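You operate a simulated robot arm through the tools that you are given. There is no shell and no other tool.

The job below is to be done with a simulated robot arm. You get a single attempt, and the scene is never put back.

TASK
Set the brake gap so that the white feeler goes in and the blue one does not.
Fine: put the black brake lever on first; prove it with both feelers and draw them out. Leave the other controls.

It is judged by the outcome, as a careful person would: the job done as asked, and still so three seconds after it is handed in. It fails if anything else is knocked over, pushed out of place, dropped, spilled or broken.

THE ROBOT
A 7-joint arm with a two-finger parallel gripper, fixed in place. Base frame: the origin is on the floor under the middle of its stand, x ahead of it, y to its left, z up; the work surface is at about z = 0.7. Readings come in m, rad, newtons and seconds.
With the tool pointing down near the work surface it reaches from about 0.1 to 0.66 m from the base axis. Its first joint turns from -1.152 to 1.152 rad. Payload 1.57 kg.
Tool frame: the origin (TCP) lies between the finger pads and is the grasp point; the fingertips stand 0.03 m ahead of it; z points along the fingers, y is the line along which they close. The gripper opens to 0.08 m. The fingers are 0.017 m wide and 0.012 m thick; the gripper's body (0.04 by 0.082 m) begins 0.08 m behind the TCP.
Orientation is that of the tool frame in the base frame, as a unit quaternion [x, y, z, w]. With the fingers straight down and closing along the base's y, the tool's x points along the base's -x, its y along +y and its z along -z.

THE INTERFACE
- The arm moves only by the tool step_arm. Its arguments are lists of equal length, an entry for each row: "claw": the gripper command, from -1 (shut) to 1 (fully open), values between in proportion; "offset": the shift along the tool's x, y, z in units of 20 mm (1.0 is 20 mm), a list of three; "delta_rot": the turn, a rotation vector about the tool's x, y, z in units of 4 degrees (1.0 is 4 degrees), a list of three. In form: {"claw": [claw, ...], "offset": [[tx, ty, tz], ...], "delta_rot": [[rx, ry, rz], ...]}. A call has 1 to 20 rows; each row shifts and turns the commanded pose from where the row before left it, along the tool's axes as they then stand. A call with a number of a shift or a turn outside -1 to 1 is refused whole. Each row takes 0.2 s and may step no farther than 0.05 m and 0.15 rad from the row before; otherwise, or with a gripper value out of range, the whole call is refused. A pose out of reach is approached as far as the arm can. The call stops where the force on the tool passes 40 N (or 10 N more than at its start, if that is more) or the arm is blocked; 0.2 s more then pass. Each finger travels about 0.072 m/s and halts on what it meets, pressing with about 39 N; the grip force reading is that of the motor and also rises with nothing between the fingers. The clock runs only during rows and for 0.2 s after the last one: add rows that do not move to give the fingers time. It gives the time, the measured TCP pose, the force on the tool (base axes), the opening and the grip force at its end, in the units of the frame above (readings bear some noise), with the torque about the TCP (base axes, N m) and any sound that the robot's microphone picked up.
- Cameras (640 x 400 px; columns grow to the right, rows downward): "scene" is fixed at [0.0687, 0.4128, 1.427]; the picture's right is [-0.79, -0.61, 0.00], its down [-0.31, 0.40, -0.86] and it looks along [0.53, -0.68, -0.51] (base axes); focal length 278 px, centre (320, 200). "wrist" rides on the gripper at [0.072, -0.007, -0.122] in the tool frame; the picture's right is [0.09, 1.00, 0.00], its down [-0.84, 0.08, -0.54] and it looks along [-0.54, 0.05, 0.84] (tool axes); focal length 238 px, centre (320, 200). There is no depth. A picture from a camera that has moved, and an enlarged one, comes with that camera's place and axes in the base frame and with its lens. The place of the scene camera against the robot may be out by one fixed shift of up to 0.025 m in any direction.
- snapshot(camera): a new picture of that camera. It takes no simulated time.
- zoom(camera, box): a new picture of the part [left, top, right, bottom] of that camera's present view, enlarged. It takes no simulated time.
- finish_job(): hands the job in; it is judged then, once.

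Nothing tells you positions but the pictures and the camera data. Unless the task says otherwise, let go and move clear before handing in.

The tools are called after "Emit:" as a command line: name --argument value ..., lists and objects as JSON in quotes. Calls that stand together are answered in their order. step_arm: Moves the arm, as the interface text tells. Its arguments: {"type":"object","properties":{"claw":{"type":"array"},"offset":{"type":"array"},"delta_rot":{"type":"array"}},"required":["claw","offset","delta_rot"]} The other tools are called the same way: snapshot (camera) takes a picture; zoom (camera, box) takes an enlarged picture of a part of a camera's view; finish_job () hands the job in.

At the start:

```text
clock: 0.0
ee_pos: [0.2869, -0.1344, 1.2849]
tcp_rot: [0.0, 1.0, 0.0, 0.0]
ft_force: [0.6, 0.5, 0.7]
torque: [-0.02, 0.01, 0.01]
finger_gap: 0.0798
finger_force: 0.1
```

scene: 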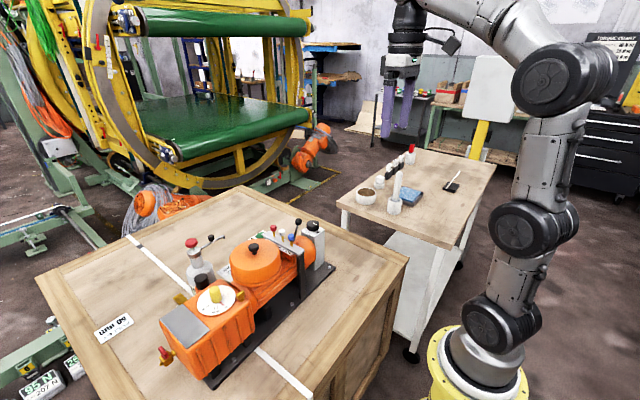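
wrist: 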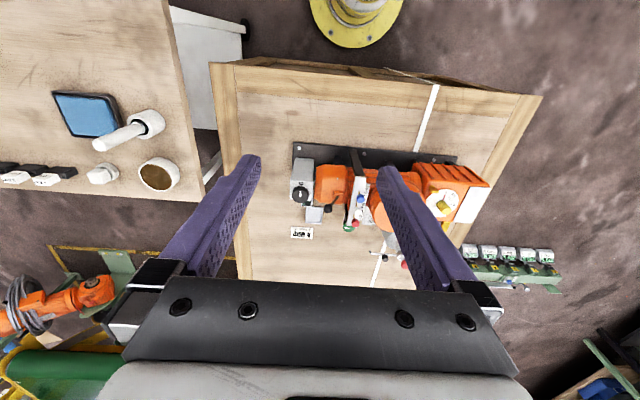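

I see a crate with an orange motor/brake machine, and a side table with several small items (probably the feelers). I'll look closer before moving anything.

Emit:
zoom --camera "scene" --box '[140, 200, 360, 390]'

Emit:
zoom --camera "scene" --box '[330, 130, 500, 240]'

Emit:
zoom --camera "wrist" --box '[270, 120, 510, 290]'

Emit:
zoom --camera "wrist" --box '[0, 60, 220, 210]'

```text
2.11 times, centred on (250, 295) of scene
camera zoom: at [0.0687, 0.4128, 1.427], right [-0.79, -0.61, 0.0], down [-0.31, 0.4, -0.86], along [0.53, -0.68, -0.51], focal length 584 px, centre (467, 0)
```

zoom: 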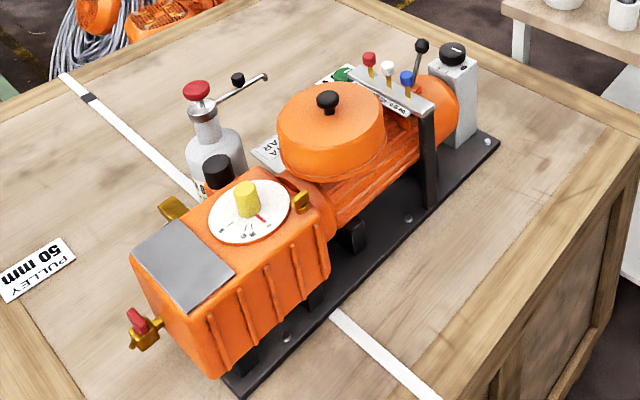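

```text
3.64 times, centred on (415, 185) of scene
camera zoom: at [0.0687, 0.4128, 1.427], right [-0.79, -0.61, 0.0], down [-0.31, 0.4, -0.86], along [0.53, -0.68, -0.51], focal length 1009 px, centre (-26, 254)
```

zoom: 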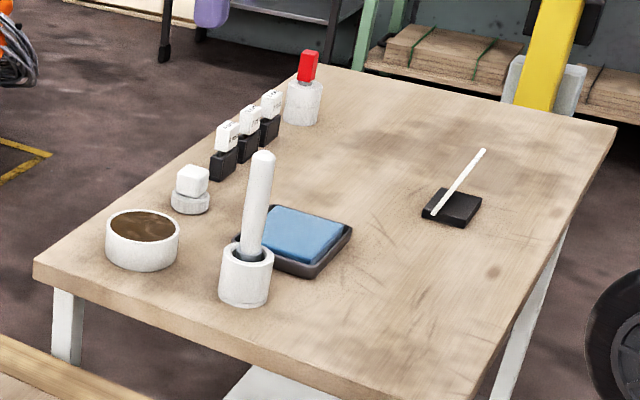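

```text
2.35 times, centred on (390, 205) of wrist
camera zoom: at [0.2154, -0.1407, 1.4081], right [-0.09, 1.0, 0.0], down [0.84, 0.08, 0.54], along [0.54, 0.05, -0.84], focal length 561 px, centre (155, 188)
```

zoom: 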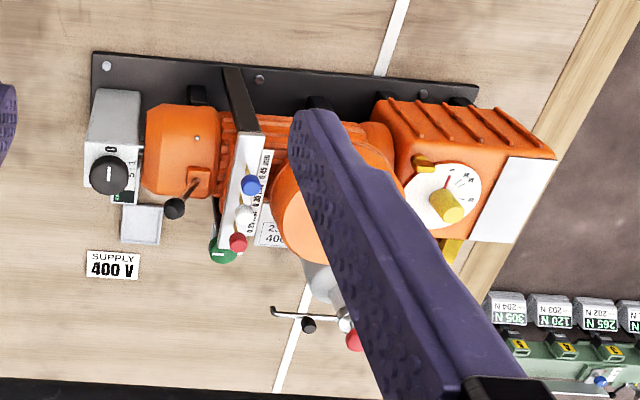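

```text
2.67 times, centred on (110, 135) of wrist
camera zoom: at [0.2154, -0.1407, 1.4081], right [-0.09, 1.0, 0.0], down [0.84, 0.08, 0.54], along [0.54, 0.05, -0.84], focal length 636 px, centre (880, 373)
```

zoom: 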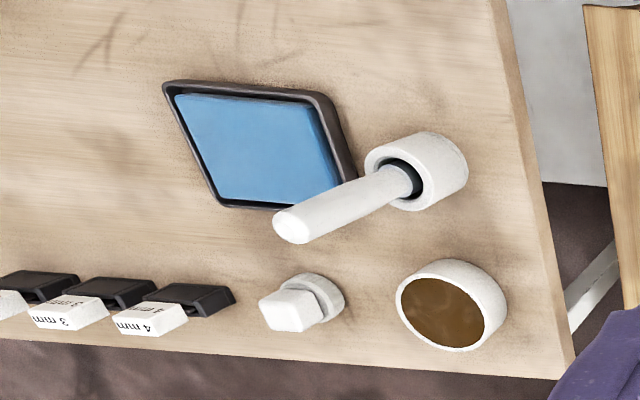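

The machine on the crate has a feeler rack (red, white, blue) above an orange brake motor, a black-ball lever near the switch box, and a dial with a yellow knob on the gearbox. I'll move the arm over it for a closer look, staying well above it.

Emit:
step_arm --claw '[1, 1, 1, 1, 1, 1, 1, 1, 1, 1]' --offset '[[-0.3, 0.5, 0.7], [-0.3, 0.5, 0.7], [-0.3, 0.5, 0.7], [-0.3, 0.5, 0.7], [-0.3, 0.5, 0.7], [-0.3, 0.5, 0.7], [-0.3, 0.5, 0.7], [-0.3, 0.5, 0.7], [-0.3, 0.5, 0.7], [-0.3, 0.5, 0.7]]' --delta_rot '[[0, 0, 0], [0, 0, 0], [0, 0, 0], [0, 0, 0], [0, 0, 0], [0, 0, 0], [0, 0, 0], [0, 0, 0], [0, 0, 0], [0, 0, 0]]'

Emit:
snapshot --camera "wrist"

Emit:
snapshot --camera "scene"

```text
clock: 2.2
ee_pos: [0.3462, -0.0338, 1.1436]
tcp_rot: [0.0, 1.0, -0.001, -0.001]
ft_force: [0.6, -0.4, -0.4]
torque: [0.01, 0.01, 0.01]
finger_gap: 0.08
finger_force: 0.1
```

```text
taken
camera wrist: at [0.2751, -0.0397, 1.267], right [-0.09, 1.0, 0.0], down [0.84, 0.08, 0.54], along [0.54, 0.05, -0.84], focal length 238 px, centre (320, 200)
```

wrist: 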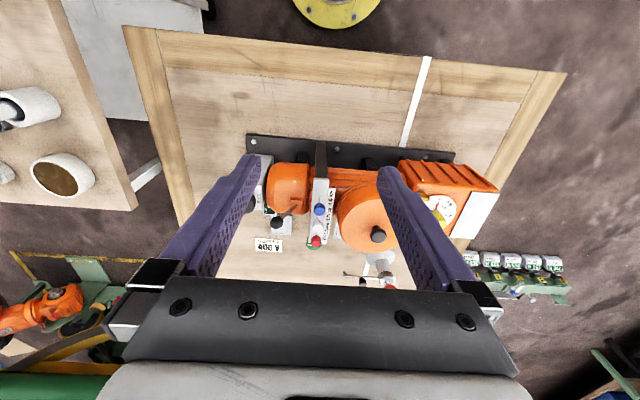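

```text
taken
```

scene: 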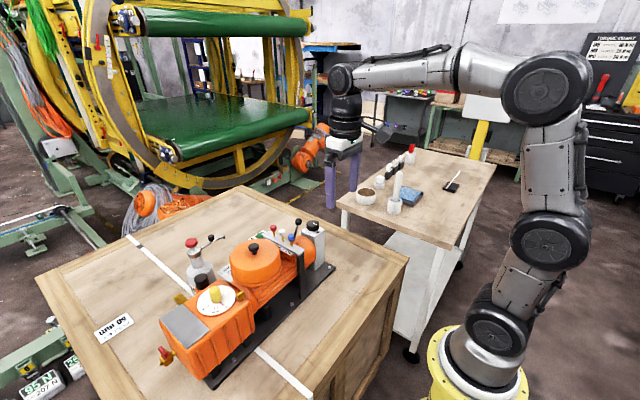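

Emit:
zoom --camera "wrist" --box '[240, 130, 400, 260]'

Emit:
zoom --camera "wrist" --box '[330, 140, 520, 300]'

Emit:
zoom --camera "scene" --box '[220, 200, 340, 290]'

Emit:
zoom --camera "scene" --box '[145, 225, 265, 390]'

```text
3.08 times, centred on (320, 195) of wrist
camera zoom: at [0.2751, -0.0397, 1.267], right [-0.09, 1.0, 0.0], down [0.84, 0.08, 0.54], along [0.54, 0.05, -0.84], focal length 733 px, centre (320, 215)
```

zoom: 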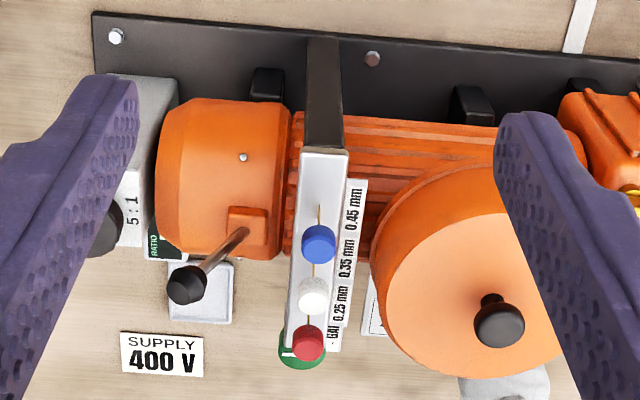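

```text
2.50 times, centred on (425, 220) of wrist
camera zoom: at [0.2751, -0.0397, 1.267], right [-0.09, 1.0, 0.0], down [0.84, 0.08, 0.54], along [0.54, 0.05, -0.84], focal length 596 px, centre (58, 150)
```

zoom: 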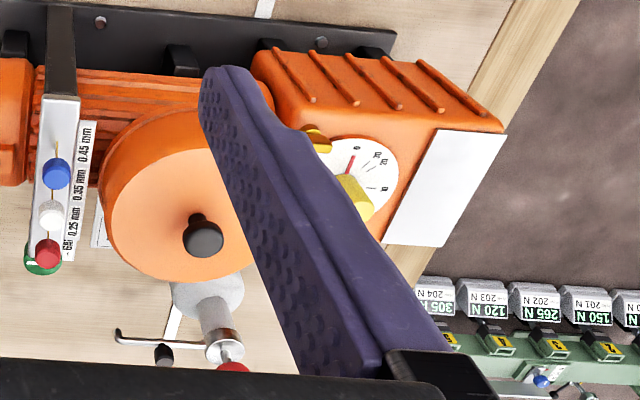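

```text
4.44 times, centred on (280, 245) of scene
camera zoom: at [0.0687, 0.4128, 1.427], right [-0.79, -0.61, 0.0], down [-0.31, 0.4, -0.86], along [0.53, -0.68, -0.51], focal length 1234 px, centre (498, 0)
```

zoom: 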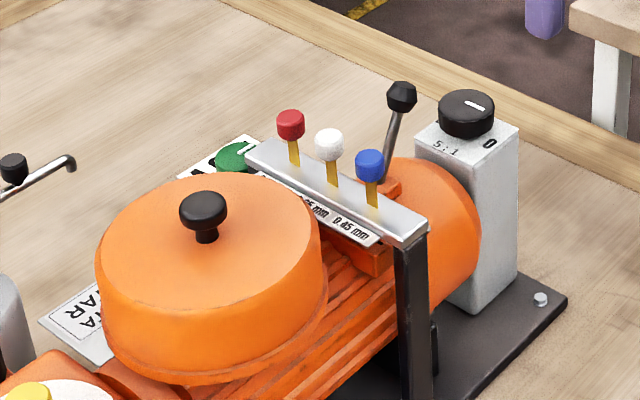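

```text
2.42 times, centred on (205, 308) of scene
camera zoom: at [0.0687, 0.4128, 1.427], right [-0.79, -0.61, 0.0], down [-0.31, 0.4, -0.86], along [0.53, -0.68, -0.51], focal length 673 px, centre (599, -61)
```

zoom: 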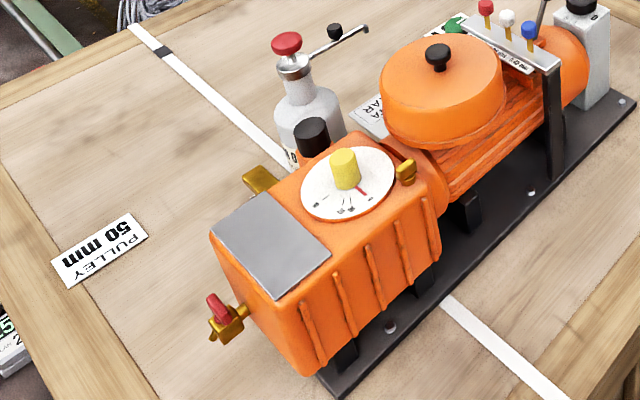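

The rack's feelers are labelled 0.25 (red), 0.35 (white) and 0.45 mm (blue), with knobs at about x=0.50–0.57, y=-0.02, z=0.944. The black-ball lever is at about (0.548, -0.094, 0.93). I'll go nearer to read the labels and work out how the gap is adjusted.

Emit:
step_arm --claw '[1, 1, 1, 1, 1, 1]' --offset '[[-0.8, -0.2, 0.9], [-0.8, -0.2, 0.9], [-0.8, -0.2, 0.9], [-0.8, -0.2, 0.9], [-0.8, -0.2, 0.9], [-0.8, -0.2, 0.9]]' --delta_rot '[[0, 0, 0], [0, 0, 0], [0, 0, 0], [0, 0, 0], [0, 0, 0], [0, 0, 0]]'

Emit:
snapshot --camera "wrist"

Emit:
zoom --camera "wrist" --box '[230, 130, 390, 270]'

Emit:
snapshot --camera "scene"

```text
clock: 3.6
ee_pos: [0.4441, -0.059, 1.0355]
tcp_rot: [0.0, 1.0, 0.0, 0.0]
ft_force: [0.5, 0.0, 0.0]
torque: [-0.01, 0.01, -0.02]
finger_gap: 0.08
finger_force: 0.1
```

```text
taken
camera wrist: at [0.371, -0.0653, 1.1593], right [-0.09, 1.0, 0.0], down [0.84, 0.08, 0.54], along [0.54, 0.05, -0.84], focal length 238 px, centre (320, 200)
```

wrist: 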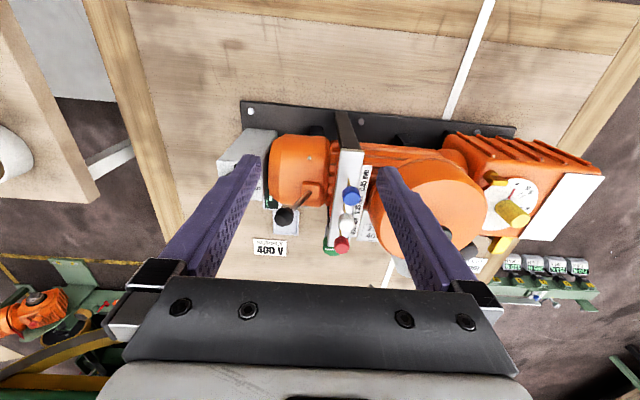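

```text
2.86 times, centred on (310, 200) of wrist
camera zoom: at [0.371, -0.0653, 1.1593], right [-0.09, 1.0, 0.0], down [0.84, 0.08, 0.54], along [0.54, 0.05, -0.84], focal length 681 px, centre (349, 200)
```

zoom: 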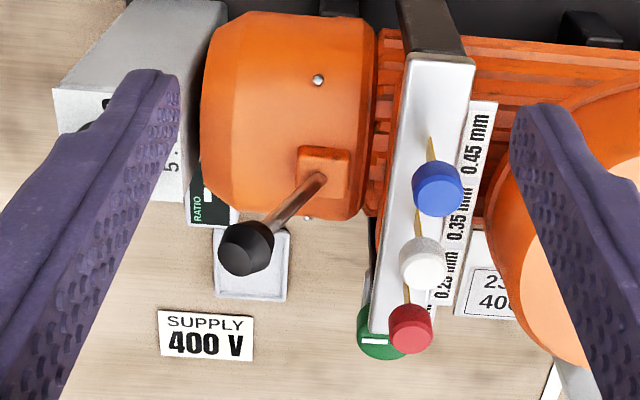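

```text
taken
```

scene: 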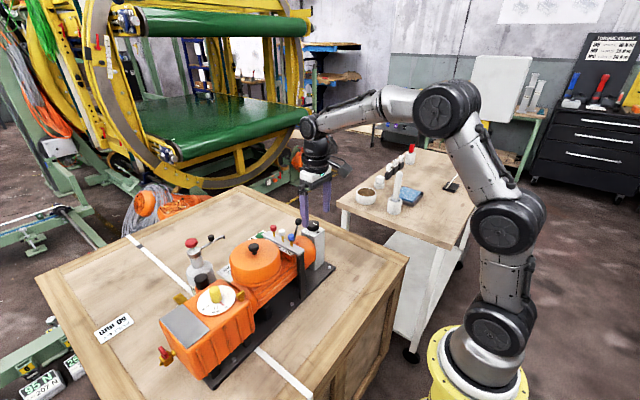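

The bar sits over the motor with a green marked knob beneath its far end and several plates I can't read yet. I'll zoom in on the details from here.

Emit:
zoom --camera "wrist" --box '[315, 200, 385, 260]'

Emit:
zoom --camera "wrist" --box '[255, 150, 345, 245]'

Emit:
zoom --camera "wrist" --box '[470, 150, 570, 260]'

Emit:
zoom --camera "scene" --box '[250, 205, 340, 275]'

Emit:
zoom --camera "scene" --box '[170, 225, 260, 325]'

```text
6.67 times, centred on (350, 230) of wrist
camera zoom: at [0.371, -0.0653, 1.1593], right [-0.09, 1.0, 0.0], down [0.84, 0.08, 0.54], along [0.54, 0.05, -0.84], focal length 1589 px, centre (120, 0)
```

zoom: 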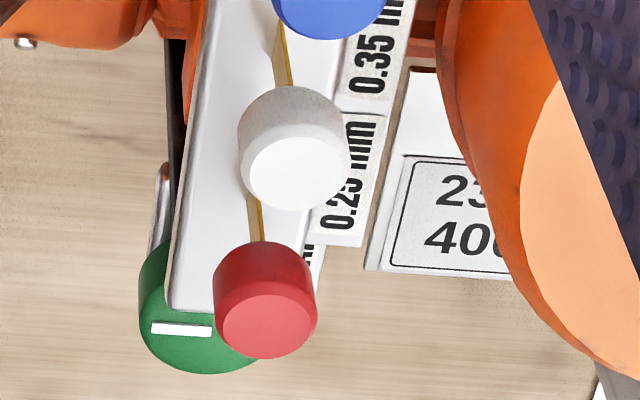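

```text
4.21 times, centred on (300, 198) of wrist
camera zoom: at [0.371, -0.0653, 1.1593], right [-0.09, 1.0, 0.0], down [0.84, 0.08, 0.54], along [0.54, 0.05, -0.84], focal length 1004 px, centre (404, 210)
```

zoom: 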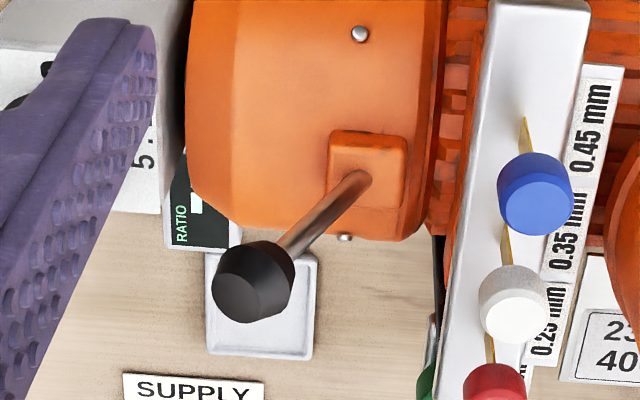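

```text
3.64 times, centred on (520, 205) of wrist
camera zoom: at [0.371, -0.0653, 1.1593], right [-0.09, 1.0, 0.0], down [0.84, 0.08, 0.54], along [0.54, 0.05, -0.84], focal length 867 px, centre (-407, 182)
```

zoom: 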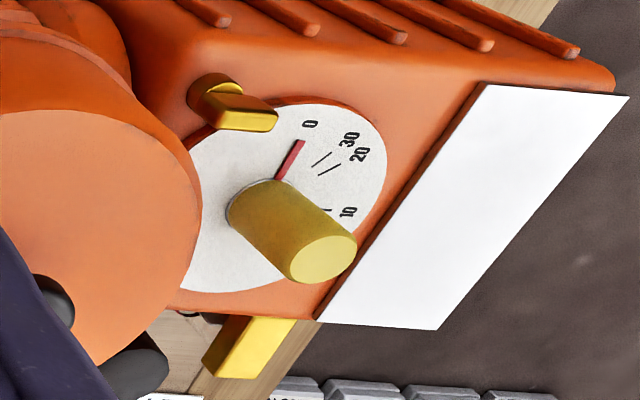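

```text
5.71 times, centred on (295, 240) of scene
camera zoom: at [0.0687, 0.4128, 1.427], right [-0.79, -0.61, 0.0], down [-0.31, 0.4, -0.86], along [0.53, -0.68, -0.51], focal length 1586 px, centre (463, -29)
```

zoom: 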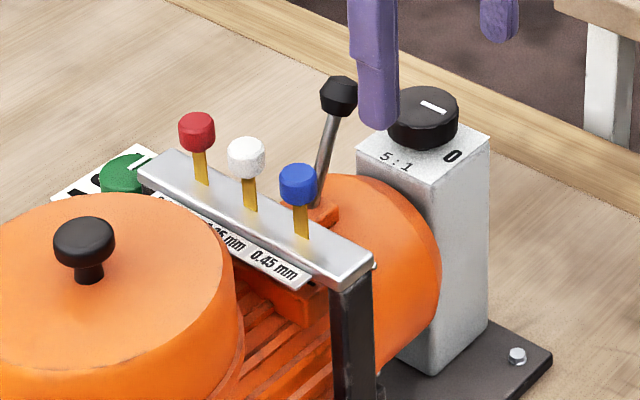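

```text
4.00 times, centred on (215, 275) of scene
camera zoom: at [0.0687, 0.4128, 1.427], right [-0.79, -0.61, 0.0], down [-0.31, 0.4, -0.86], along [0.53, -0.68, -0.51], focal length 1110 px, centre (740, -100)
```

zoom: 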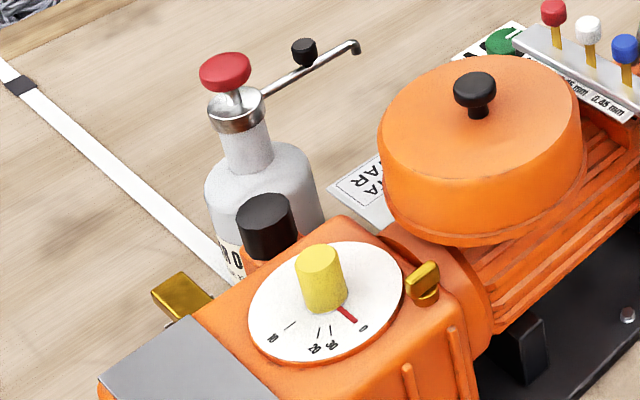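

The knob on the grey box reads "5:1 / 0" (a supply or ratio switch), and the dial with the yellow knob reads 0–30. I still have to find the gap adjuster and the slot. I'll rise and turn the wrist so the camera sees the -y side and then the far side.

Emit:
step_arm --claw '[1, 1, 1, 1, 1]' --offset '[[-0.6, 0, -0.9], [-0.6, 0, -0.9], [-0.6, 0, -0.9], [-0.6, 0, -0.9], [-0.6, 0, -0.9]]' --delta_rot '[[0, 0, 0], [0, 0, 0], [0, 0, 0], [0, 0, 0], [0, 0, 0]]'

Emit:
step_arm --claw '[1, 1, 1, 1, 1, 1, 1, 1, 1, 1, 1, 1, 1, 1, 1, 1, 1, 1, 1, 1]' --offset '[[0, 0, 0], [0, 0, 0], [0, 0, 0], [0, 0, 0], [0, 0, 0], [0, 0, 0], [0, 0, 0], [0, 0, 0], [0, 0, 0], [0, 0, 0], [0, 0, 0], [0, 0, 0], [0, 0, 0], [0, 0, 0], [0, 0, 0], [0, 0, 0], [0, 0, 0], [0, 0, 0], [0, 0, 0], [0, 0, 0]]' --delta_rot '[[0, 0, -1], [0, 0, -1], [0, 0, -1], [0, 0, -1], [0, 0, -1], [0, 0, -1], [0, 0, -1], [0, 0, -1], [0, 0, -1], [0, 0, -1], [0, 0, -1], [0, 0, -1], [0, 0, -1], [0, 0, -1], [0, 0, -1], [0, 0, -1], [0, 0, -1], [0, 0, -1], [0, 0, -1], [0, 0, -1]]'

Emit:
snapshot --camera "wrist"

```text
clock: 4.8
ee_pos: [0.5032, -0.0572, 1.1286]
tcp_rot: [0.0, 1.0, 0.0, 0.0]
ft_force: [0.2, 0.2, 0.4]
torque: [0.03, 0.02, -0.02]
finger_gap: 0.0798
finger_force: 0.0
```

```text
clock: 9.0
ee_pos: [0.504, -0.0584, 1.1272]
tcp_rot: [-0.644, 0.765, 0.0, 0.0]
ft_force: [-0.3, -1.1, 0.3]
torque: [0.0, -0.02, 0.0]
finger_gap: 0.0799
finger_force: 0.1
```

```text
taken
camera wrist: at [0.4973, -0.1296, 1.2504], right [-1.0, 0.08, 0.0], down [0.07, 0.84, 0.54], along [0.04, 0.54, -0.84], focal length 238 px, centre (320, 200)
```

wrist: 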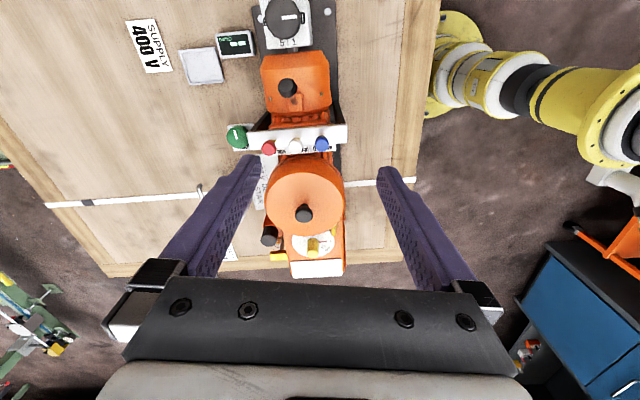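

Emit:
zoom --camera "wrist" --box '[220, 40, 360, 160]'

Emit:
zoom --camera "wrist" --box '[215, 100, 295, 160]'

Emit:
zoom --camera "wrist" --box '[180, 0, 340, 90]'

Emit:
zoom --camera "wrist" --box '[220, 140, 380, 285]'

```text
3.33 times, centred on (290, 100) of wrist
camera zoom: at [0.4973, -0.1296, 1.2504], right [-1.0, 0.08, 0.0], down [0.07, 0.84, 0.54], along [0.04, 0.54, -0.84], focal length 794 px, centre (420, 533)
```

zoom: 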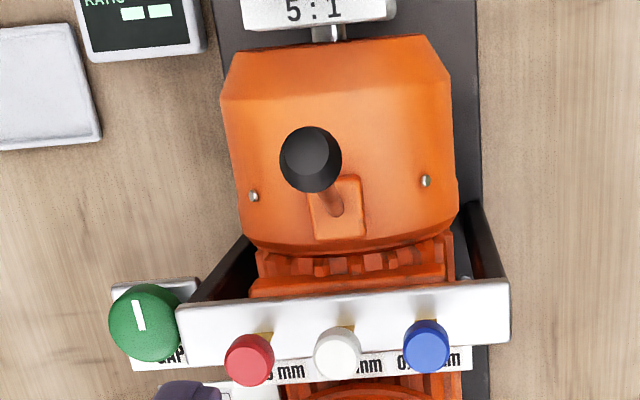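

```text
6.67 times, centred on (255, 130) of wrist
camera zoom: at [0.4973, -0.1296, 1.2504], right [-1.0, 0.08, 0.0], down [0.07, 0.84, 0.54], along [0.04, 0.54, -0.84], focal length 1589 px, centre (753, 667)
```

zoom: 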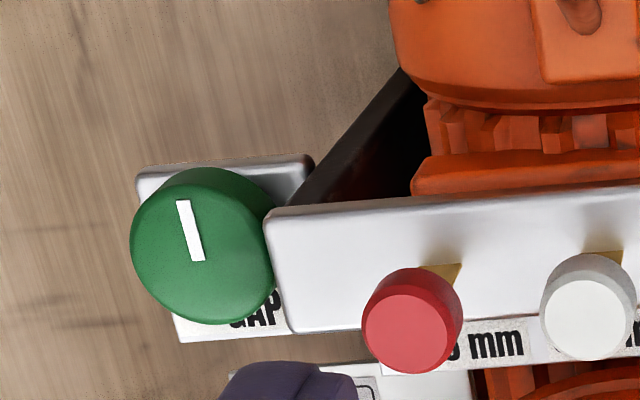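

```text
4.00 times, centred on (260, 45) of wrist
camera zoom: at [0.4973, -0.1296, 1.2504], right [-1.0, 0.08, 0.0], down [0.07, 0.84, 0.54], along [0.04, 0.54, -0.84], focal length 953 px, centre (560, 820)
```

zoom: 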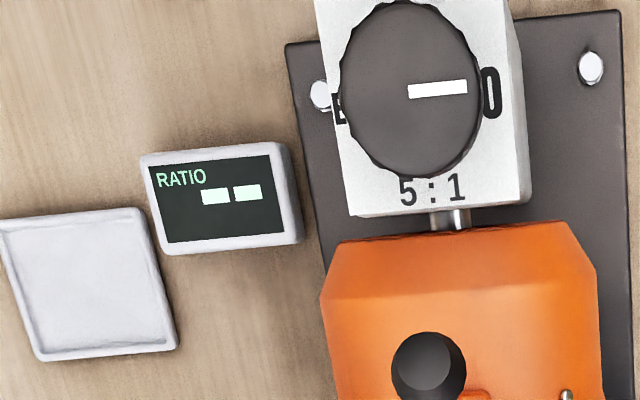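

```text
2.76 times, centred on (300, 212) of wrist
camera zoom: at [0.4973, -0.1296, 1.2504], right [-1.0, 0.08, 0.0], down [0.07, 0.84, 0.54], along [0.04, 0.54, -0.84], focal length 658 px, centre (375, 166)
```

zoom: 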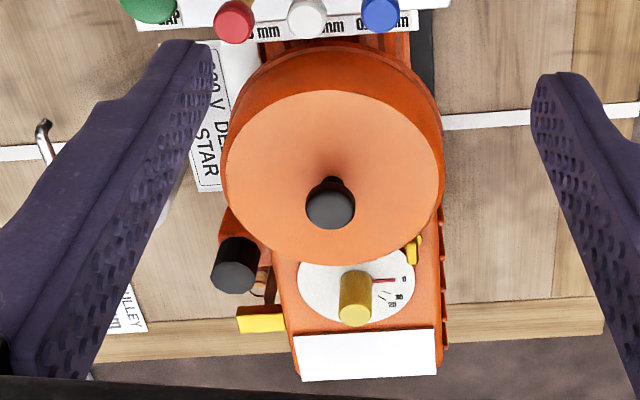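

The green knob is labelled "GAP", at about (0.637, -0.020, 0.876), so it is the adjuster. The lever's base is near (0.543, -0.063, 0.865) and its ball near (0.539, -0.091, 0.938), so it leans toward -y. Next I'll turn the camera to the far side to see the scale and any lever marks.

Emit:
step_arm --claw '[1, 1, 1, 1, 1, 1, 1, 1, 1, 1, 1, 1, 1, 1, 1, 1, 1, 1, 1, 1]' --offset '[[0, 0, 0], [0, 0, 0], [0, 0, 0], [0, 0, 0], [0, 0, 0], [0, 0, 0], [0, 0, 0], [0, 0, 0], [0, 0, 0], [0, 0, 0], [0, 0, 0], [0, 0, 0], [0, 0, 0], [0, 0, 0], [0, 0, 0], [0, 0, 0], [0, 0, 0], [0, 0, 0], [0, 0, 0], [0, 0, 0]]' --delta_rot '[[0, 0, -1], [0, 0, -1], [0, 0, -1], [0, 0, -1], [0, 0, -1], [0, 0, -1], [0, 0, -1], [0, 0, -1], [0, 0, -1], [0, 0, -1], [0, 0, -1], [0, 0, -1], [0, 0, -1], [0, 0, -1], [0, 0, -1], [0, 0, -1], [0, 0, -1], [0, 0, -1], [0, 0, -1], [0, 0, -1]]'

Emit:
snapshot --camera "wrist"

Emit:
snapshot --camera "scene"

```text
clock: 13.2
ee_pos: [0.5038, -0.0584, 1.1259]
tcp_rot: [0.985, -0.173, 0.0, 0.001]
ft_force: [0.4, 0.3, -0.9]
torque: [0.03, -0.02, 0.05]
finger_gap: 0.0802
finger_force: 0.2
```

```text
taken
camera wrist: at [0.5728, -0.076, 1.2496], right [-0.25, -0.97, 0.0], down [-0.81, 0.21, 0.54], along [-0.52, 0.14, -0.84], focal length 238 px, centre (320, 200)
```

wrist: 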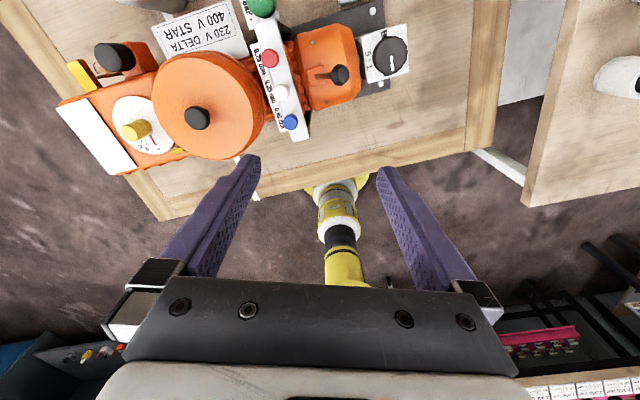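

```text
taken
```

scene: 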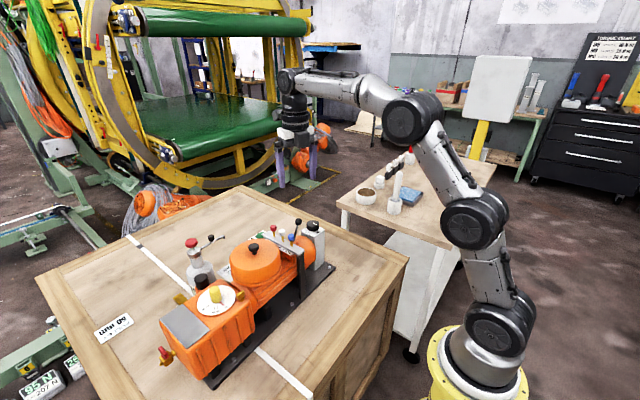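

Emit:
zoom --camera "wrist" --box '[220, 0, 410, 140]'

Emit:
step_arm --claw '[1, 1, 1, 1, 1, 1]' --offset '[[0.94, 0.34, 0.4], [0.94, 0.34, 0.4], [0.94, 0.34, 0.4], [0.94, 0.34, 0.4], [0.94, 0.34, 0.4], [0.94, 0.34, 0.4]]' --delta_rot '[[0, 0, 0], [0, 0, 0], [0, 0, 0], [0, 0, 0], [0, 0, 0], [0, 0, 0]]'

Emit:
snapshot --camera "wrist"

```text
2.86 times, centred on (315, 70) of wrist
camera zoom: at [0.5728, -0.076, 1.2496], right [-0.25, -0.97, 0.0], down [-0.81, 0.21, 0.54], along [-0.52, 0.14, -0.84], focal length 681 px, centre (334, 571)
```

zoom: 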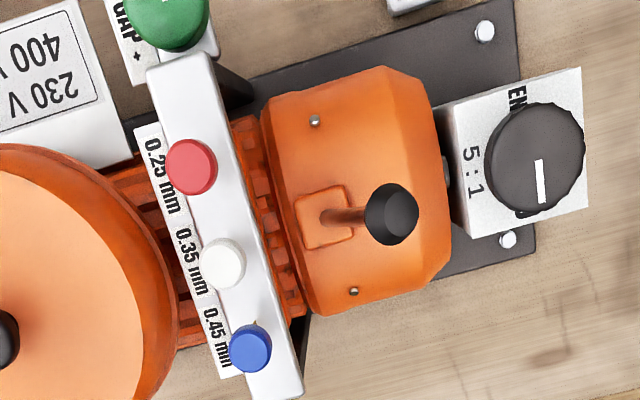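

```text
clock: 14.6
ee_pos: [0.5855, -0.1335, 1.0739]
tcp_rot: [0.984, -0.176, 0.0, 0.0]
ft_force: [-0.6, -0.4, 0.4]
torque: [-0.02, -0.01, -0.03]
finger_gap: 0.08
finger_force: 0.1
out of reach, approached as far as the arm can: row 6
```

```text
taken
camera wrist: at [0.6556, -0.1501, 1.1969], right [-0.26, -0.97, 0.0], down [-0.81, 0.22, 0.54], along [-0.52, 0.14, -0.84], focal length 238 px, centre (320, 200)
```

wrist: 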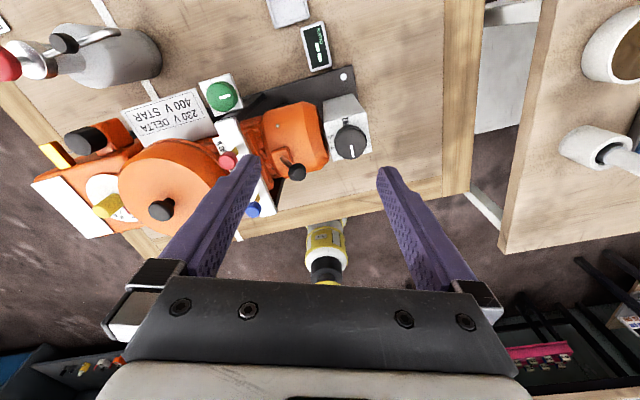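

Emit:
zoom --camera "wrist" --box '[180, 60, 340, 190]'

Emit:
zoom --camera "wrist" --box '[190, 65, 260, 120]'

Emit:
zoom --camera "wrist" --box '[210, 100, 330, 220]'

```text
3.08 times, centred on (260, 125) of wrist
camera zoom: at [0.6556, -0.1501, 1.1969], right [-0.26, -0.97, 0.0], down [-0.81, 0.22, 0.54], along [-0.52, 0.14, -0.84], focal length 733 px, centre (505, 431)
```

zoom: 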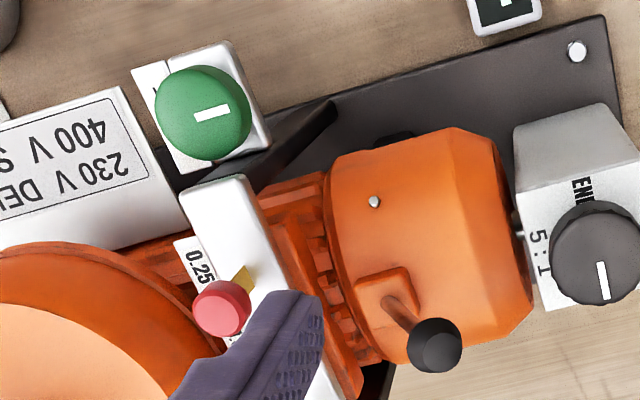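

```text
7.27 times, centred on (225, 92) of wrist
camera zoom: at [0.6556, -0.1501, 1.1969], right [-0.26, -0.97, 0.0], down [-0.81, 0.22, 0.54], along [-0.52, 0.14, -0.84], focal length 1734 px, centre (1011, 982)
```

zoom: 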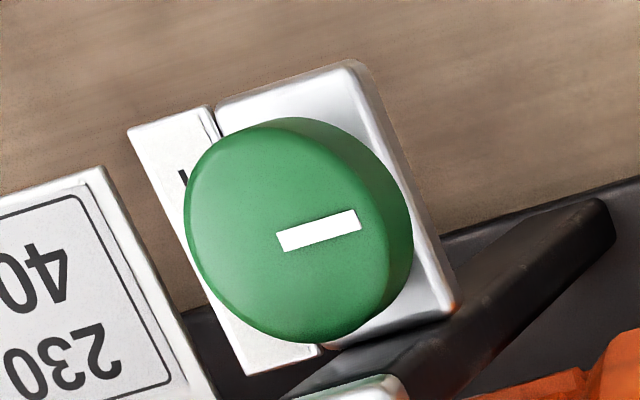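

```text
3.33 times, centred on (270, 160) of wrist
camera zoom: at [0.6556, -0.1501, 1.1969], right [-0.26, -0.97, 0.0], down [-0.81, 0.22, 0.54], along [-0.52, 0.14, -0.84], focal length 794 px, centre (487, 333)
```

zoom: 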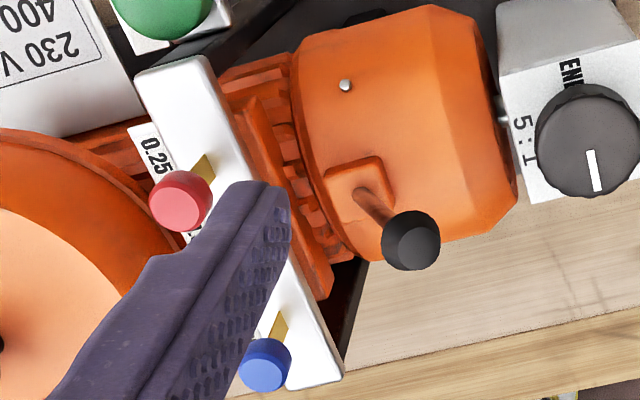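

The knob's white pointer currently points to -y, and the lever leans to -y. I couldn't read the "GAP +" label fully, so I'll turn back to the nominal orientation and view it from the +y side.

Emit:
step_arm --claw '[1, 1, 1, 1, 1, 1, 1, 1, 1, 1, 1, 1, 1, 1, 1, 1, 1, 1, 1, 1]' --offset '[[-0.4, 0, -0.3], [-0.4, 0, -0.3], [-0.4, 0, -0.3], [-0.4, 0, -0.3], [-0.4, 0, 0], [0, 0, 0], [0, 0, 0], [0, 0, 0], [0, 0, 0], [0, 0, 0], [0, 0, 0], [0, 0, 0], [0, 0, 0], [0, 0, 0], [0, 0, 0], [0, 0, 0], [0, 0, 0], [0, 0, 0], [0, 0, 0], [0, 0, 0]]' --delta_rot '[[0, 0, 1], [0, 0, 1], [0, 0, 1], [0, 0, 1], [0, 0, 1], [0, 0, 1], [0, 0, 1], [0, 0, 1], [0, 0, 1], [0, 0, 1], [0, 0, 1], [0, 0, 1], [0, 0, 1], [0, 0, 1], [0, 0, 1], [0, 0, 1], [0, 0, 1], [0, 0, 1], [0, 0, 1], [0, 0, 1]]'

Emit:
step_arm --claw '[1, 1, 1, 1, 1, 1, 1, 1, 1, 1, 1, 1, 1, 1, 1, 1, 1, 1, 1, 1]' --offset '[[0, 0, 0], [0, 0, 0], [0, 0, 0], [0, 0, 0], [0, 0, 0], [0, 0, 0], [0, 0, 0], [0, 0, 0], [0, 0, 0], [0, 0, 0], [0, 0, 0], [0, 0, 0], [0, 0, 0], [0, 0, 0], [0, 0, 0], [0, 0, 0], [0, 0, 0], [0, 0, 0], [0, 0, 0], [0, 0, 0]]' --delta_rot '[[0, 0, 1], [0, 0, 1], [0, 0, 1], [0, 0, 1], [0, 0, 1], [0, 0, 1], [0, 0, 1], [0, 0, 1], [0, 0, 1], [0, 0, 1], [0, 0, 1], [0, 0, 1], [0, 0, 1], [0, 0, 1], [0, 0, 1], [0, 0, 1], [0, 0, 1], [0, 0, 1], [0, 0, 1], [0, 0, 1]]'

```text
clock: 18.8
ee_pos: [0.5485, -0.1134, 1.0985]
tcp_rot: [-0.642, 0.767, 0.001, 0.0]
ft_force: [0.0, -0.2, 0.1]
torque: [0.0, -0.01, 0.03]
finger_gap: 0.0802
finger_force: 0.1
```

```text
clock: 23.0
ee_pos: [0.5505, -0.1135, 1.0974]
tcp_rot: [0.001, 1.0, 0.0, 0.001]
ft_force: [-0.2, -0.4, 0.1]
torque: [0.01, 0.01, 0.0]
finger_gap: 0.08
finger_force: 0.2
```

Back in the nominal orientation at (0.55, -0.11, 1.10). Moving to the +y side, still high, to read the label.

Emit:
step_arm --claw '[1, 1, 1, 1, 1, 1, 1, 1, 1]' --offset '[[0.3, 0.9, 0.2], [0.3, 0.9, 0.2], [0.3, 0.9, 0.2], [0.3, 0.9, 0.2], [0.3, 0.9, 0.2], [0.3, 0.9, 0.2], [0.3, 0.9, 0.2], [0.3, 0.9, 0.2], [0.3, 0.9, 0.2]]' --delta_rot '[[0, 0, 0], [0, 0, 0], [0, 0, 0], [0, 0, 0], [0, 0, 0], [0, 0, 0], [0, 0, 0], [0, 0, 0], [0, 0, 0]]'

Emit:
snapshot --camera "wrist"

Emit:
zoom --camera "wrist" --box '[200, 180, 320, 280]'

```text
clock: 25.0
ee_pos: [0.4952, 0.0491, 1.0617]
tcp_rot: [0.0, 1.0, -0.001, 0.001]
ft_force: [0.0, -0.9, 1.1]
torque: [-0.03, 0.02, 0.0]
finger_gap: 0.0799
finger_force: 0.2
```

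```text
taken
camera wrist: at [0.4225, 0.0427, 1.1842], right [-0.09, 1.0, 0.0], down [0.84, 0.08, 0.54], along [0.54, 0.05, -0.84], focal length 238 px, centre (320, 200)
```

wrist: 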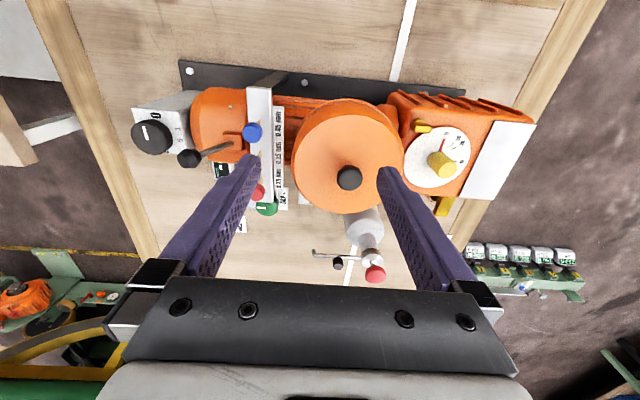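

```text
4.00 times, centred on (260, 230) of wrist
camera zoom: at [0.4225, 0.0427, 1.1842], right [-0.09, 1.0, 0.0], down [0.84, 0.08, 0.54], along [0.54, 0.05, -0.84], focal length 953 px, centre (560, 80)
```

zoom: 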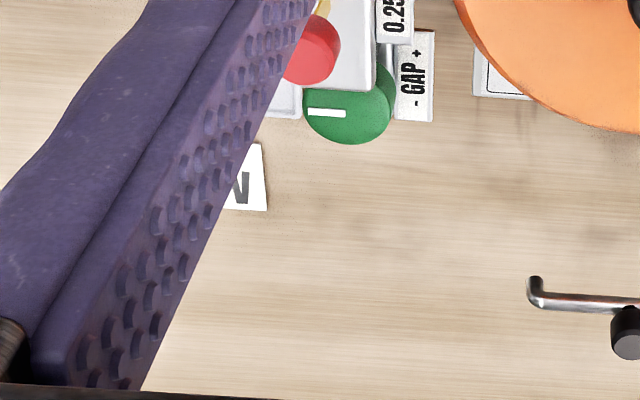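

The label reads "− GAP +", with + toward -x. For someone reading it from the +y side, clockwise from above should therefore increase the gap. Now I'll look at the lever for ON/OFF marks.

Emit:
zoom --camera "wrist" --box '[125, 75, 265, 185]'

Emit:
zoom --camera "scene" --box '[280, 205, 340, 250]'

Emit:
zoom --camera "scene" --box '[230, 210, 330, 290]'

Emit:
zoom --camera "wrist" --box '[230, 75, 310, 215]'

```text
3.64 times, centred on (195, 130) of wrist
camera zoom: at [0.4225, 0.0427, 1.1842], right [-0.09, 1.0, 0.0], down [0.84, 0.08, 0.54], along [0.54, 0.05, -0.84], focal length 867 px, centre (774, 454)
```

zoom: 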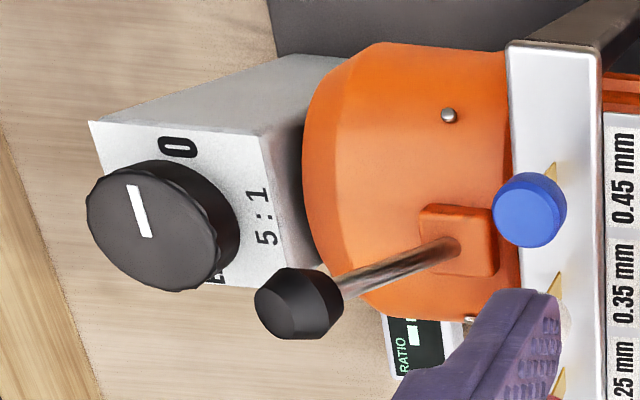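

```text
8.89 times, centred on (310, 228) of scene
camera zoom: at [0.0687, 0.4128, 1.427], right [-0.79, -0.61, 0.0], down [-0.31, 0.4, -0.86], along [0.53, -0.68, -0.51], focal length 2468 px, centre (409, -44)
```

zoom: 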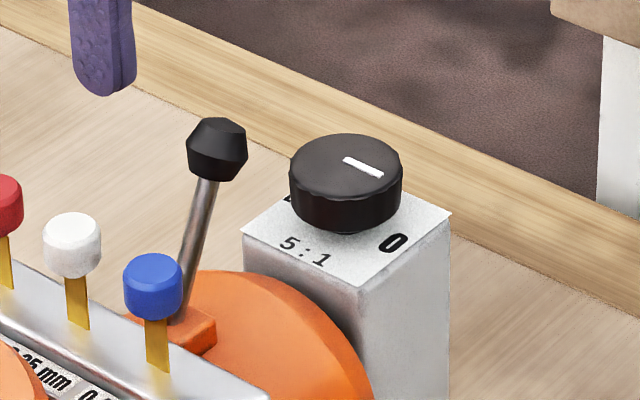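

```text
5.00 times, centred on (280, 250) of scene
camera zoom: at [0.0687, 0.4128, 1.427], right [-0.79, -0.61, 0.0], down [-0.31, 0.4, -0.86], along [0.53, -0.68, -0.51], focal length 1388 px, centre (520, -50)
```

zoom: 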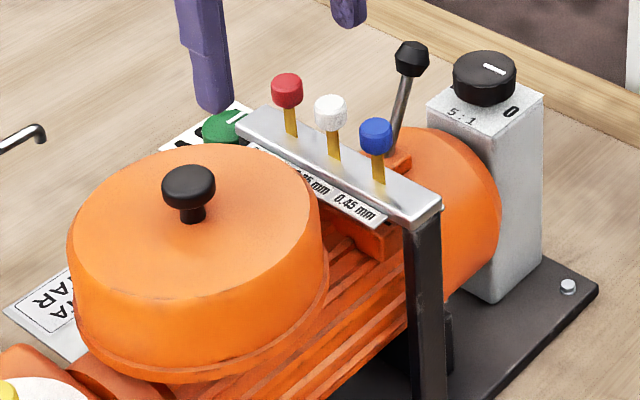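

```text
2.86 times, centred on (270, 145) of wrist
camera zoom: at [0.4225, 0.0427, 1.1842], right [-0.09, 1.0, 0.0], down [0.84, 0.08, 0.54], along [0.54, 0.05, -0.84], focal length 681 px, centre (463, 357)
```

zoom: 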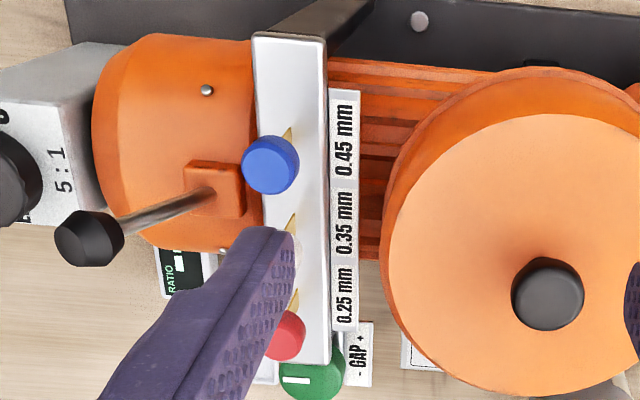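

There are no ON/OFF marks on the lever. From three wrist views its ball is at (0.539, -0.091, 0.938). The bar top is at z≈0.904 (y -0.033 to -0.0055) and the ratio knob top is at (0.536, -0.162, 0.89). I'll close the gripper and go behind the ball on the -y side, above the ratio knob, then push the lever gently to +y.

Emit:
step_arm --claw '[-1, -1, -1, -1, -1, -1, -1, -1, -1, -1]' --offset '[[-0.22, -0.93, -0.1], [-0.22, -0.93, -0.1], [-0.22, -0.93, -0.1], [-0.22, -0.93, -0.1], [-0.22, -0.93, -0.1], [-0.22, -0.93, -0.1], [-0.22, -0.93, -0.1], [-0.22, -0.93, -0.1], [-0.22, -0.93, -0.1], [-0.22, -0.93, -0.1]]' --delta_rot '[[0, 0, 0], [0, 0, 0], [0, 0, 0], [0, 0, 0], [0, 0, 0], [0, 0, 0], [0, 0, 0], [0, 0, 0], [0, 0, 0], [0, 0, 0]]'

Emit:
snapshot --camera "wrist"

Emit:
snapshot --camera "scene"

```text
clock: 27.2
ee_pos: [0.5399, -0.1374, 1.0839]
tcp_rot: [0.0, 1.0, 0.0, 0.0]
ft_force: [1.0, 0.3, 0.1]
torque: [0.01, 0.02, 0.01]
finger_gap: 0.0
finger_force: 21.6
```

```text
taken
camera wrist: at [0.4676, -0.1436, 1.2059], right [-0.09, 1.0, 0.0], down [0.84, 0.08, 0.54], along [0.54, 0.05, -0.84], focal length 238 px, centre (320, 200)
```

wrist: 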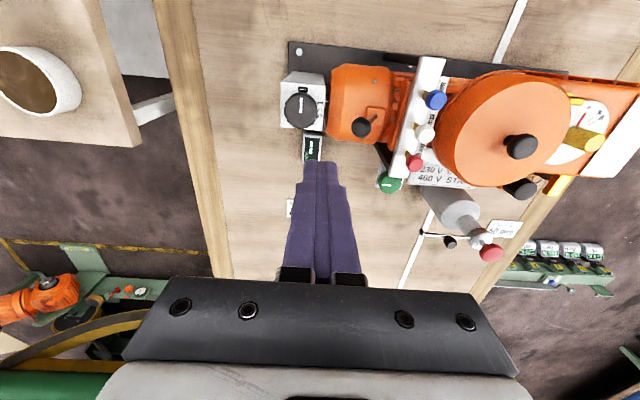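

```text
taken
```

scene: 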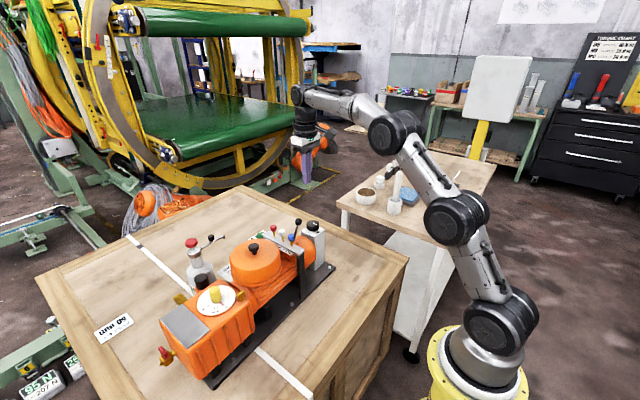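

The fingertips are where I expect. I'm lowering behind the ball (tips at about z=0.93), then I'll check.

Emit:
step_arm --claw '[-1, -1, -1, -1, -1, -1, -1]' --offset '[[0, 0, 0.9], [0, 0, 0.9], [0, 0, 0.9], [0, 0, 0.9], [0, 0, 0.9], [0, 0, 0.9], [0, 0, 0.5]]' --delta_rot '[[0, 0, 0], [0, 0, 0], [0, 0, 0], [0, 0, 0], [0, 0, 0], [0, 0, 0], [0, 0, 0]]'

Emit:
snapshot --camera "wrist"

Emit:
zoom --camera "scene" --box '[250, 190, 350, 270]'

```text
clock: 28.8
ee_pos: [0.5384, -0.1367, 0.9643]
tcp_rot: [0.0, 1.0, 0.0, -0.001]
ft_force: [0.5, 0.7, -0.4]
torque: [0.03, -0.02, 0.03]
finger_gap: 0.0
finger_force: 21.5
```

```text
taken
camera wrist: at [0.466, -0.1436, 1.0873], right [-0.09, 1.0, 0.0], down [0.84, 0.08, 0.54], along [0.54, 0.05, -0.84], focal length 238 px, centre (320, 200)
```

wrist: 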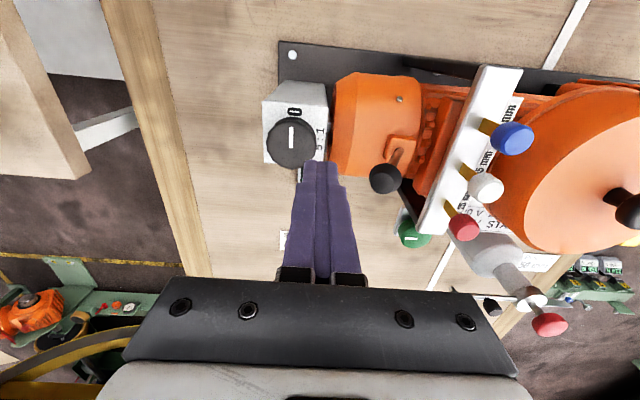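

```text
5.00 times, centred on (300, 230) of scene
camera zoom: at [0.0687, 0.4128, 1.427], right [-0.79, -0.61, 0.0], down [-0.31, 0.4, -0.86], along [0.53, -0.68, -0.51], focal length 1388 px, centre (420, 50)
```

zoom: 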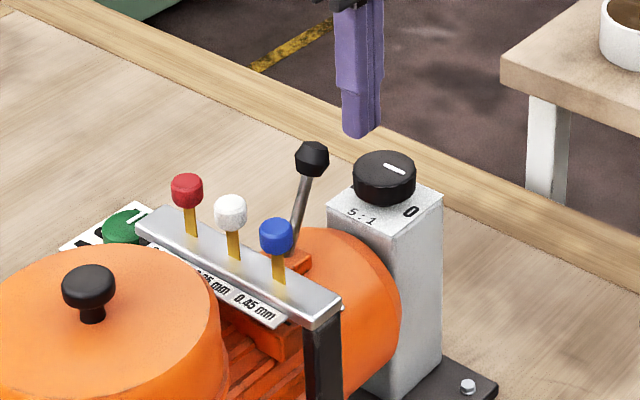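

Ball confirmed at (0.539, -0.090, 0.938), and the fingertips clear the ratio knob. I'll lower 6 mm and move slowly in +y.

Emit:
step_arm --claw '[-1, -1, -1, -1, -1, -1]' --offset '[[0, 0, 0.3], [0, 0.3, 0], [0, 0.3, 0], [0, 0.3, 0], [0, 0.3, 0], [0, 0.3, 0]]' --delta_rot '[[0, 0, 0], [0, 0, 0], [0, 0, 0], [0, 0, 0], [0, 0, 0], [0, 0, 0]]'

Emit:
zoom --camera "scene" --box '[250, 190, 350, 270]'

```text
clock: 30.2
ee_pos: [0.5397, -0.1074, 0.9589]
tcp_rot: [0.0, 1.0, -0.001, 0.0]
ft_force: [-0.4, -3.1, 3.4]
torque: [-0.03, -0.02, 0.0]
finger_gap: 0.0
finger_force: 21.7
```

```text
5.00 times, centred on (300, 230) of scene
camera zoom: at [0.0686, 0.4127, 1.427], right [-0.79, -0.61, 0.0], down [-0.31, 0.4, -0.86], along [0.53, -0.68, -0.51], focal length 1388 px, centre (420, 50)
```

zoom: 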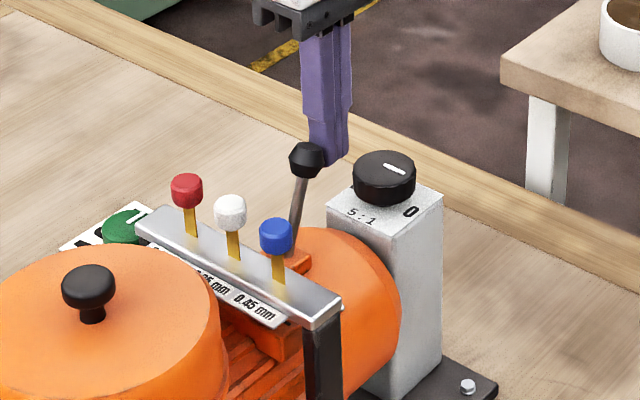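

The lever is moving with about 3 N of resistance, so this direction works. Continuing in small steps.

Emit:
step_arm --claw '[-1, -1, -1]' --offset '[[0, 0.3, 0], [0, 0.3, 0], [0, 0.3, 0]]' --delta_rot '[[0, 0, 0], [0, 0, 0], [0, 0, 0]]'

Emit:
zoom --camera "scene" --box '[250, 190, 350, 270]'

```text
clock: 31.0
ee_pos: [0.5392, -0.0896, 0.9578]
tcp_rot: [0.0, 1.0, 0.0, 0.0]
ft_force: [0.9, -1.2, 1.3]
torque: [0.01, 0.01, 0.02]
finger_gap: 0.0
finger_force: 21.3
```

```text
5.00 times, centred on (300, 230) of scene
camera zoom: at [0.0687, 0.4127, 1.427], right [-0.79, -0.61, 0.0], down [-0.31, 0.4, -0.86], along [0.53, -0.68, -0.51], focal length 1388 px, centre (420, 50)
```

zoom: 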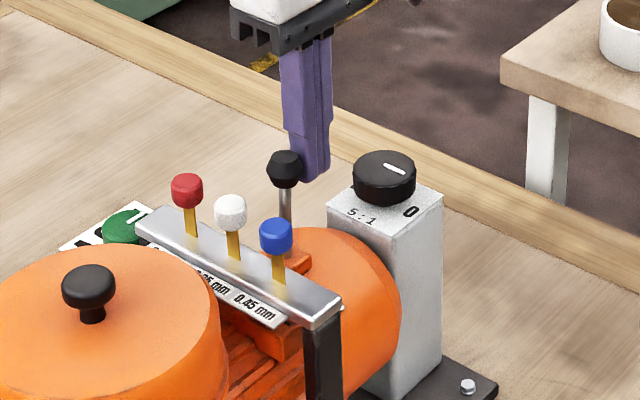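

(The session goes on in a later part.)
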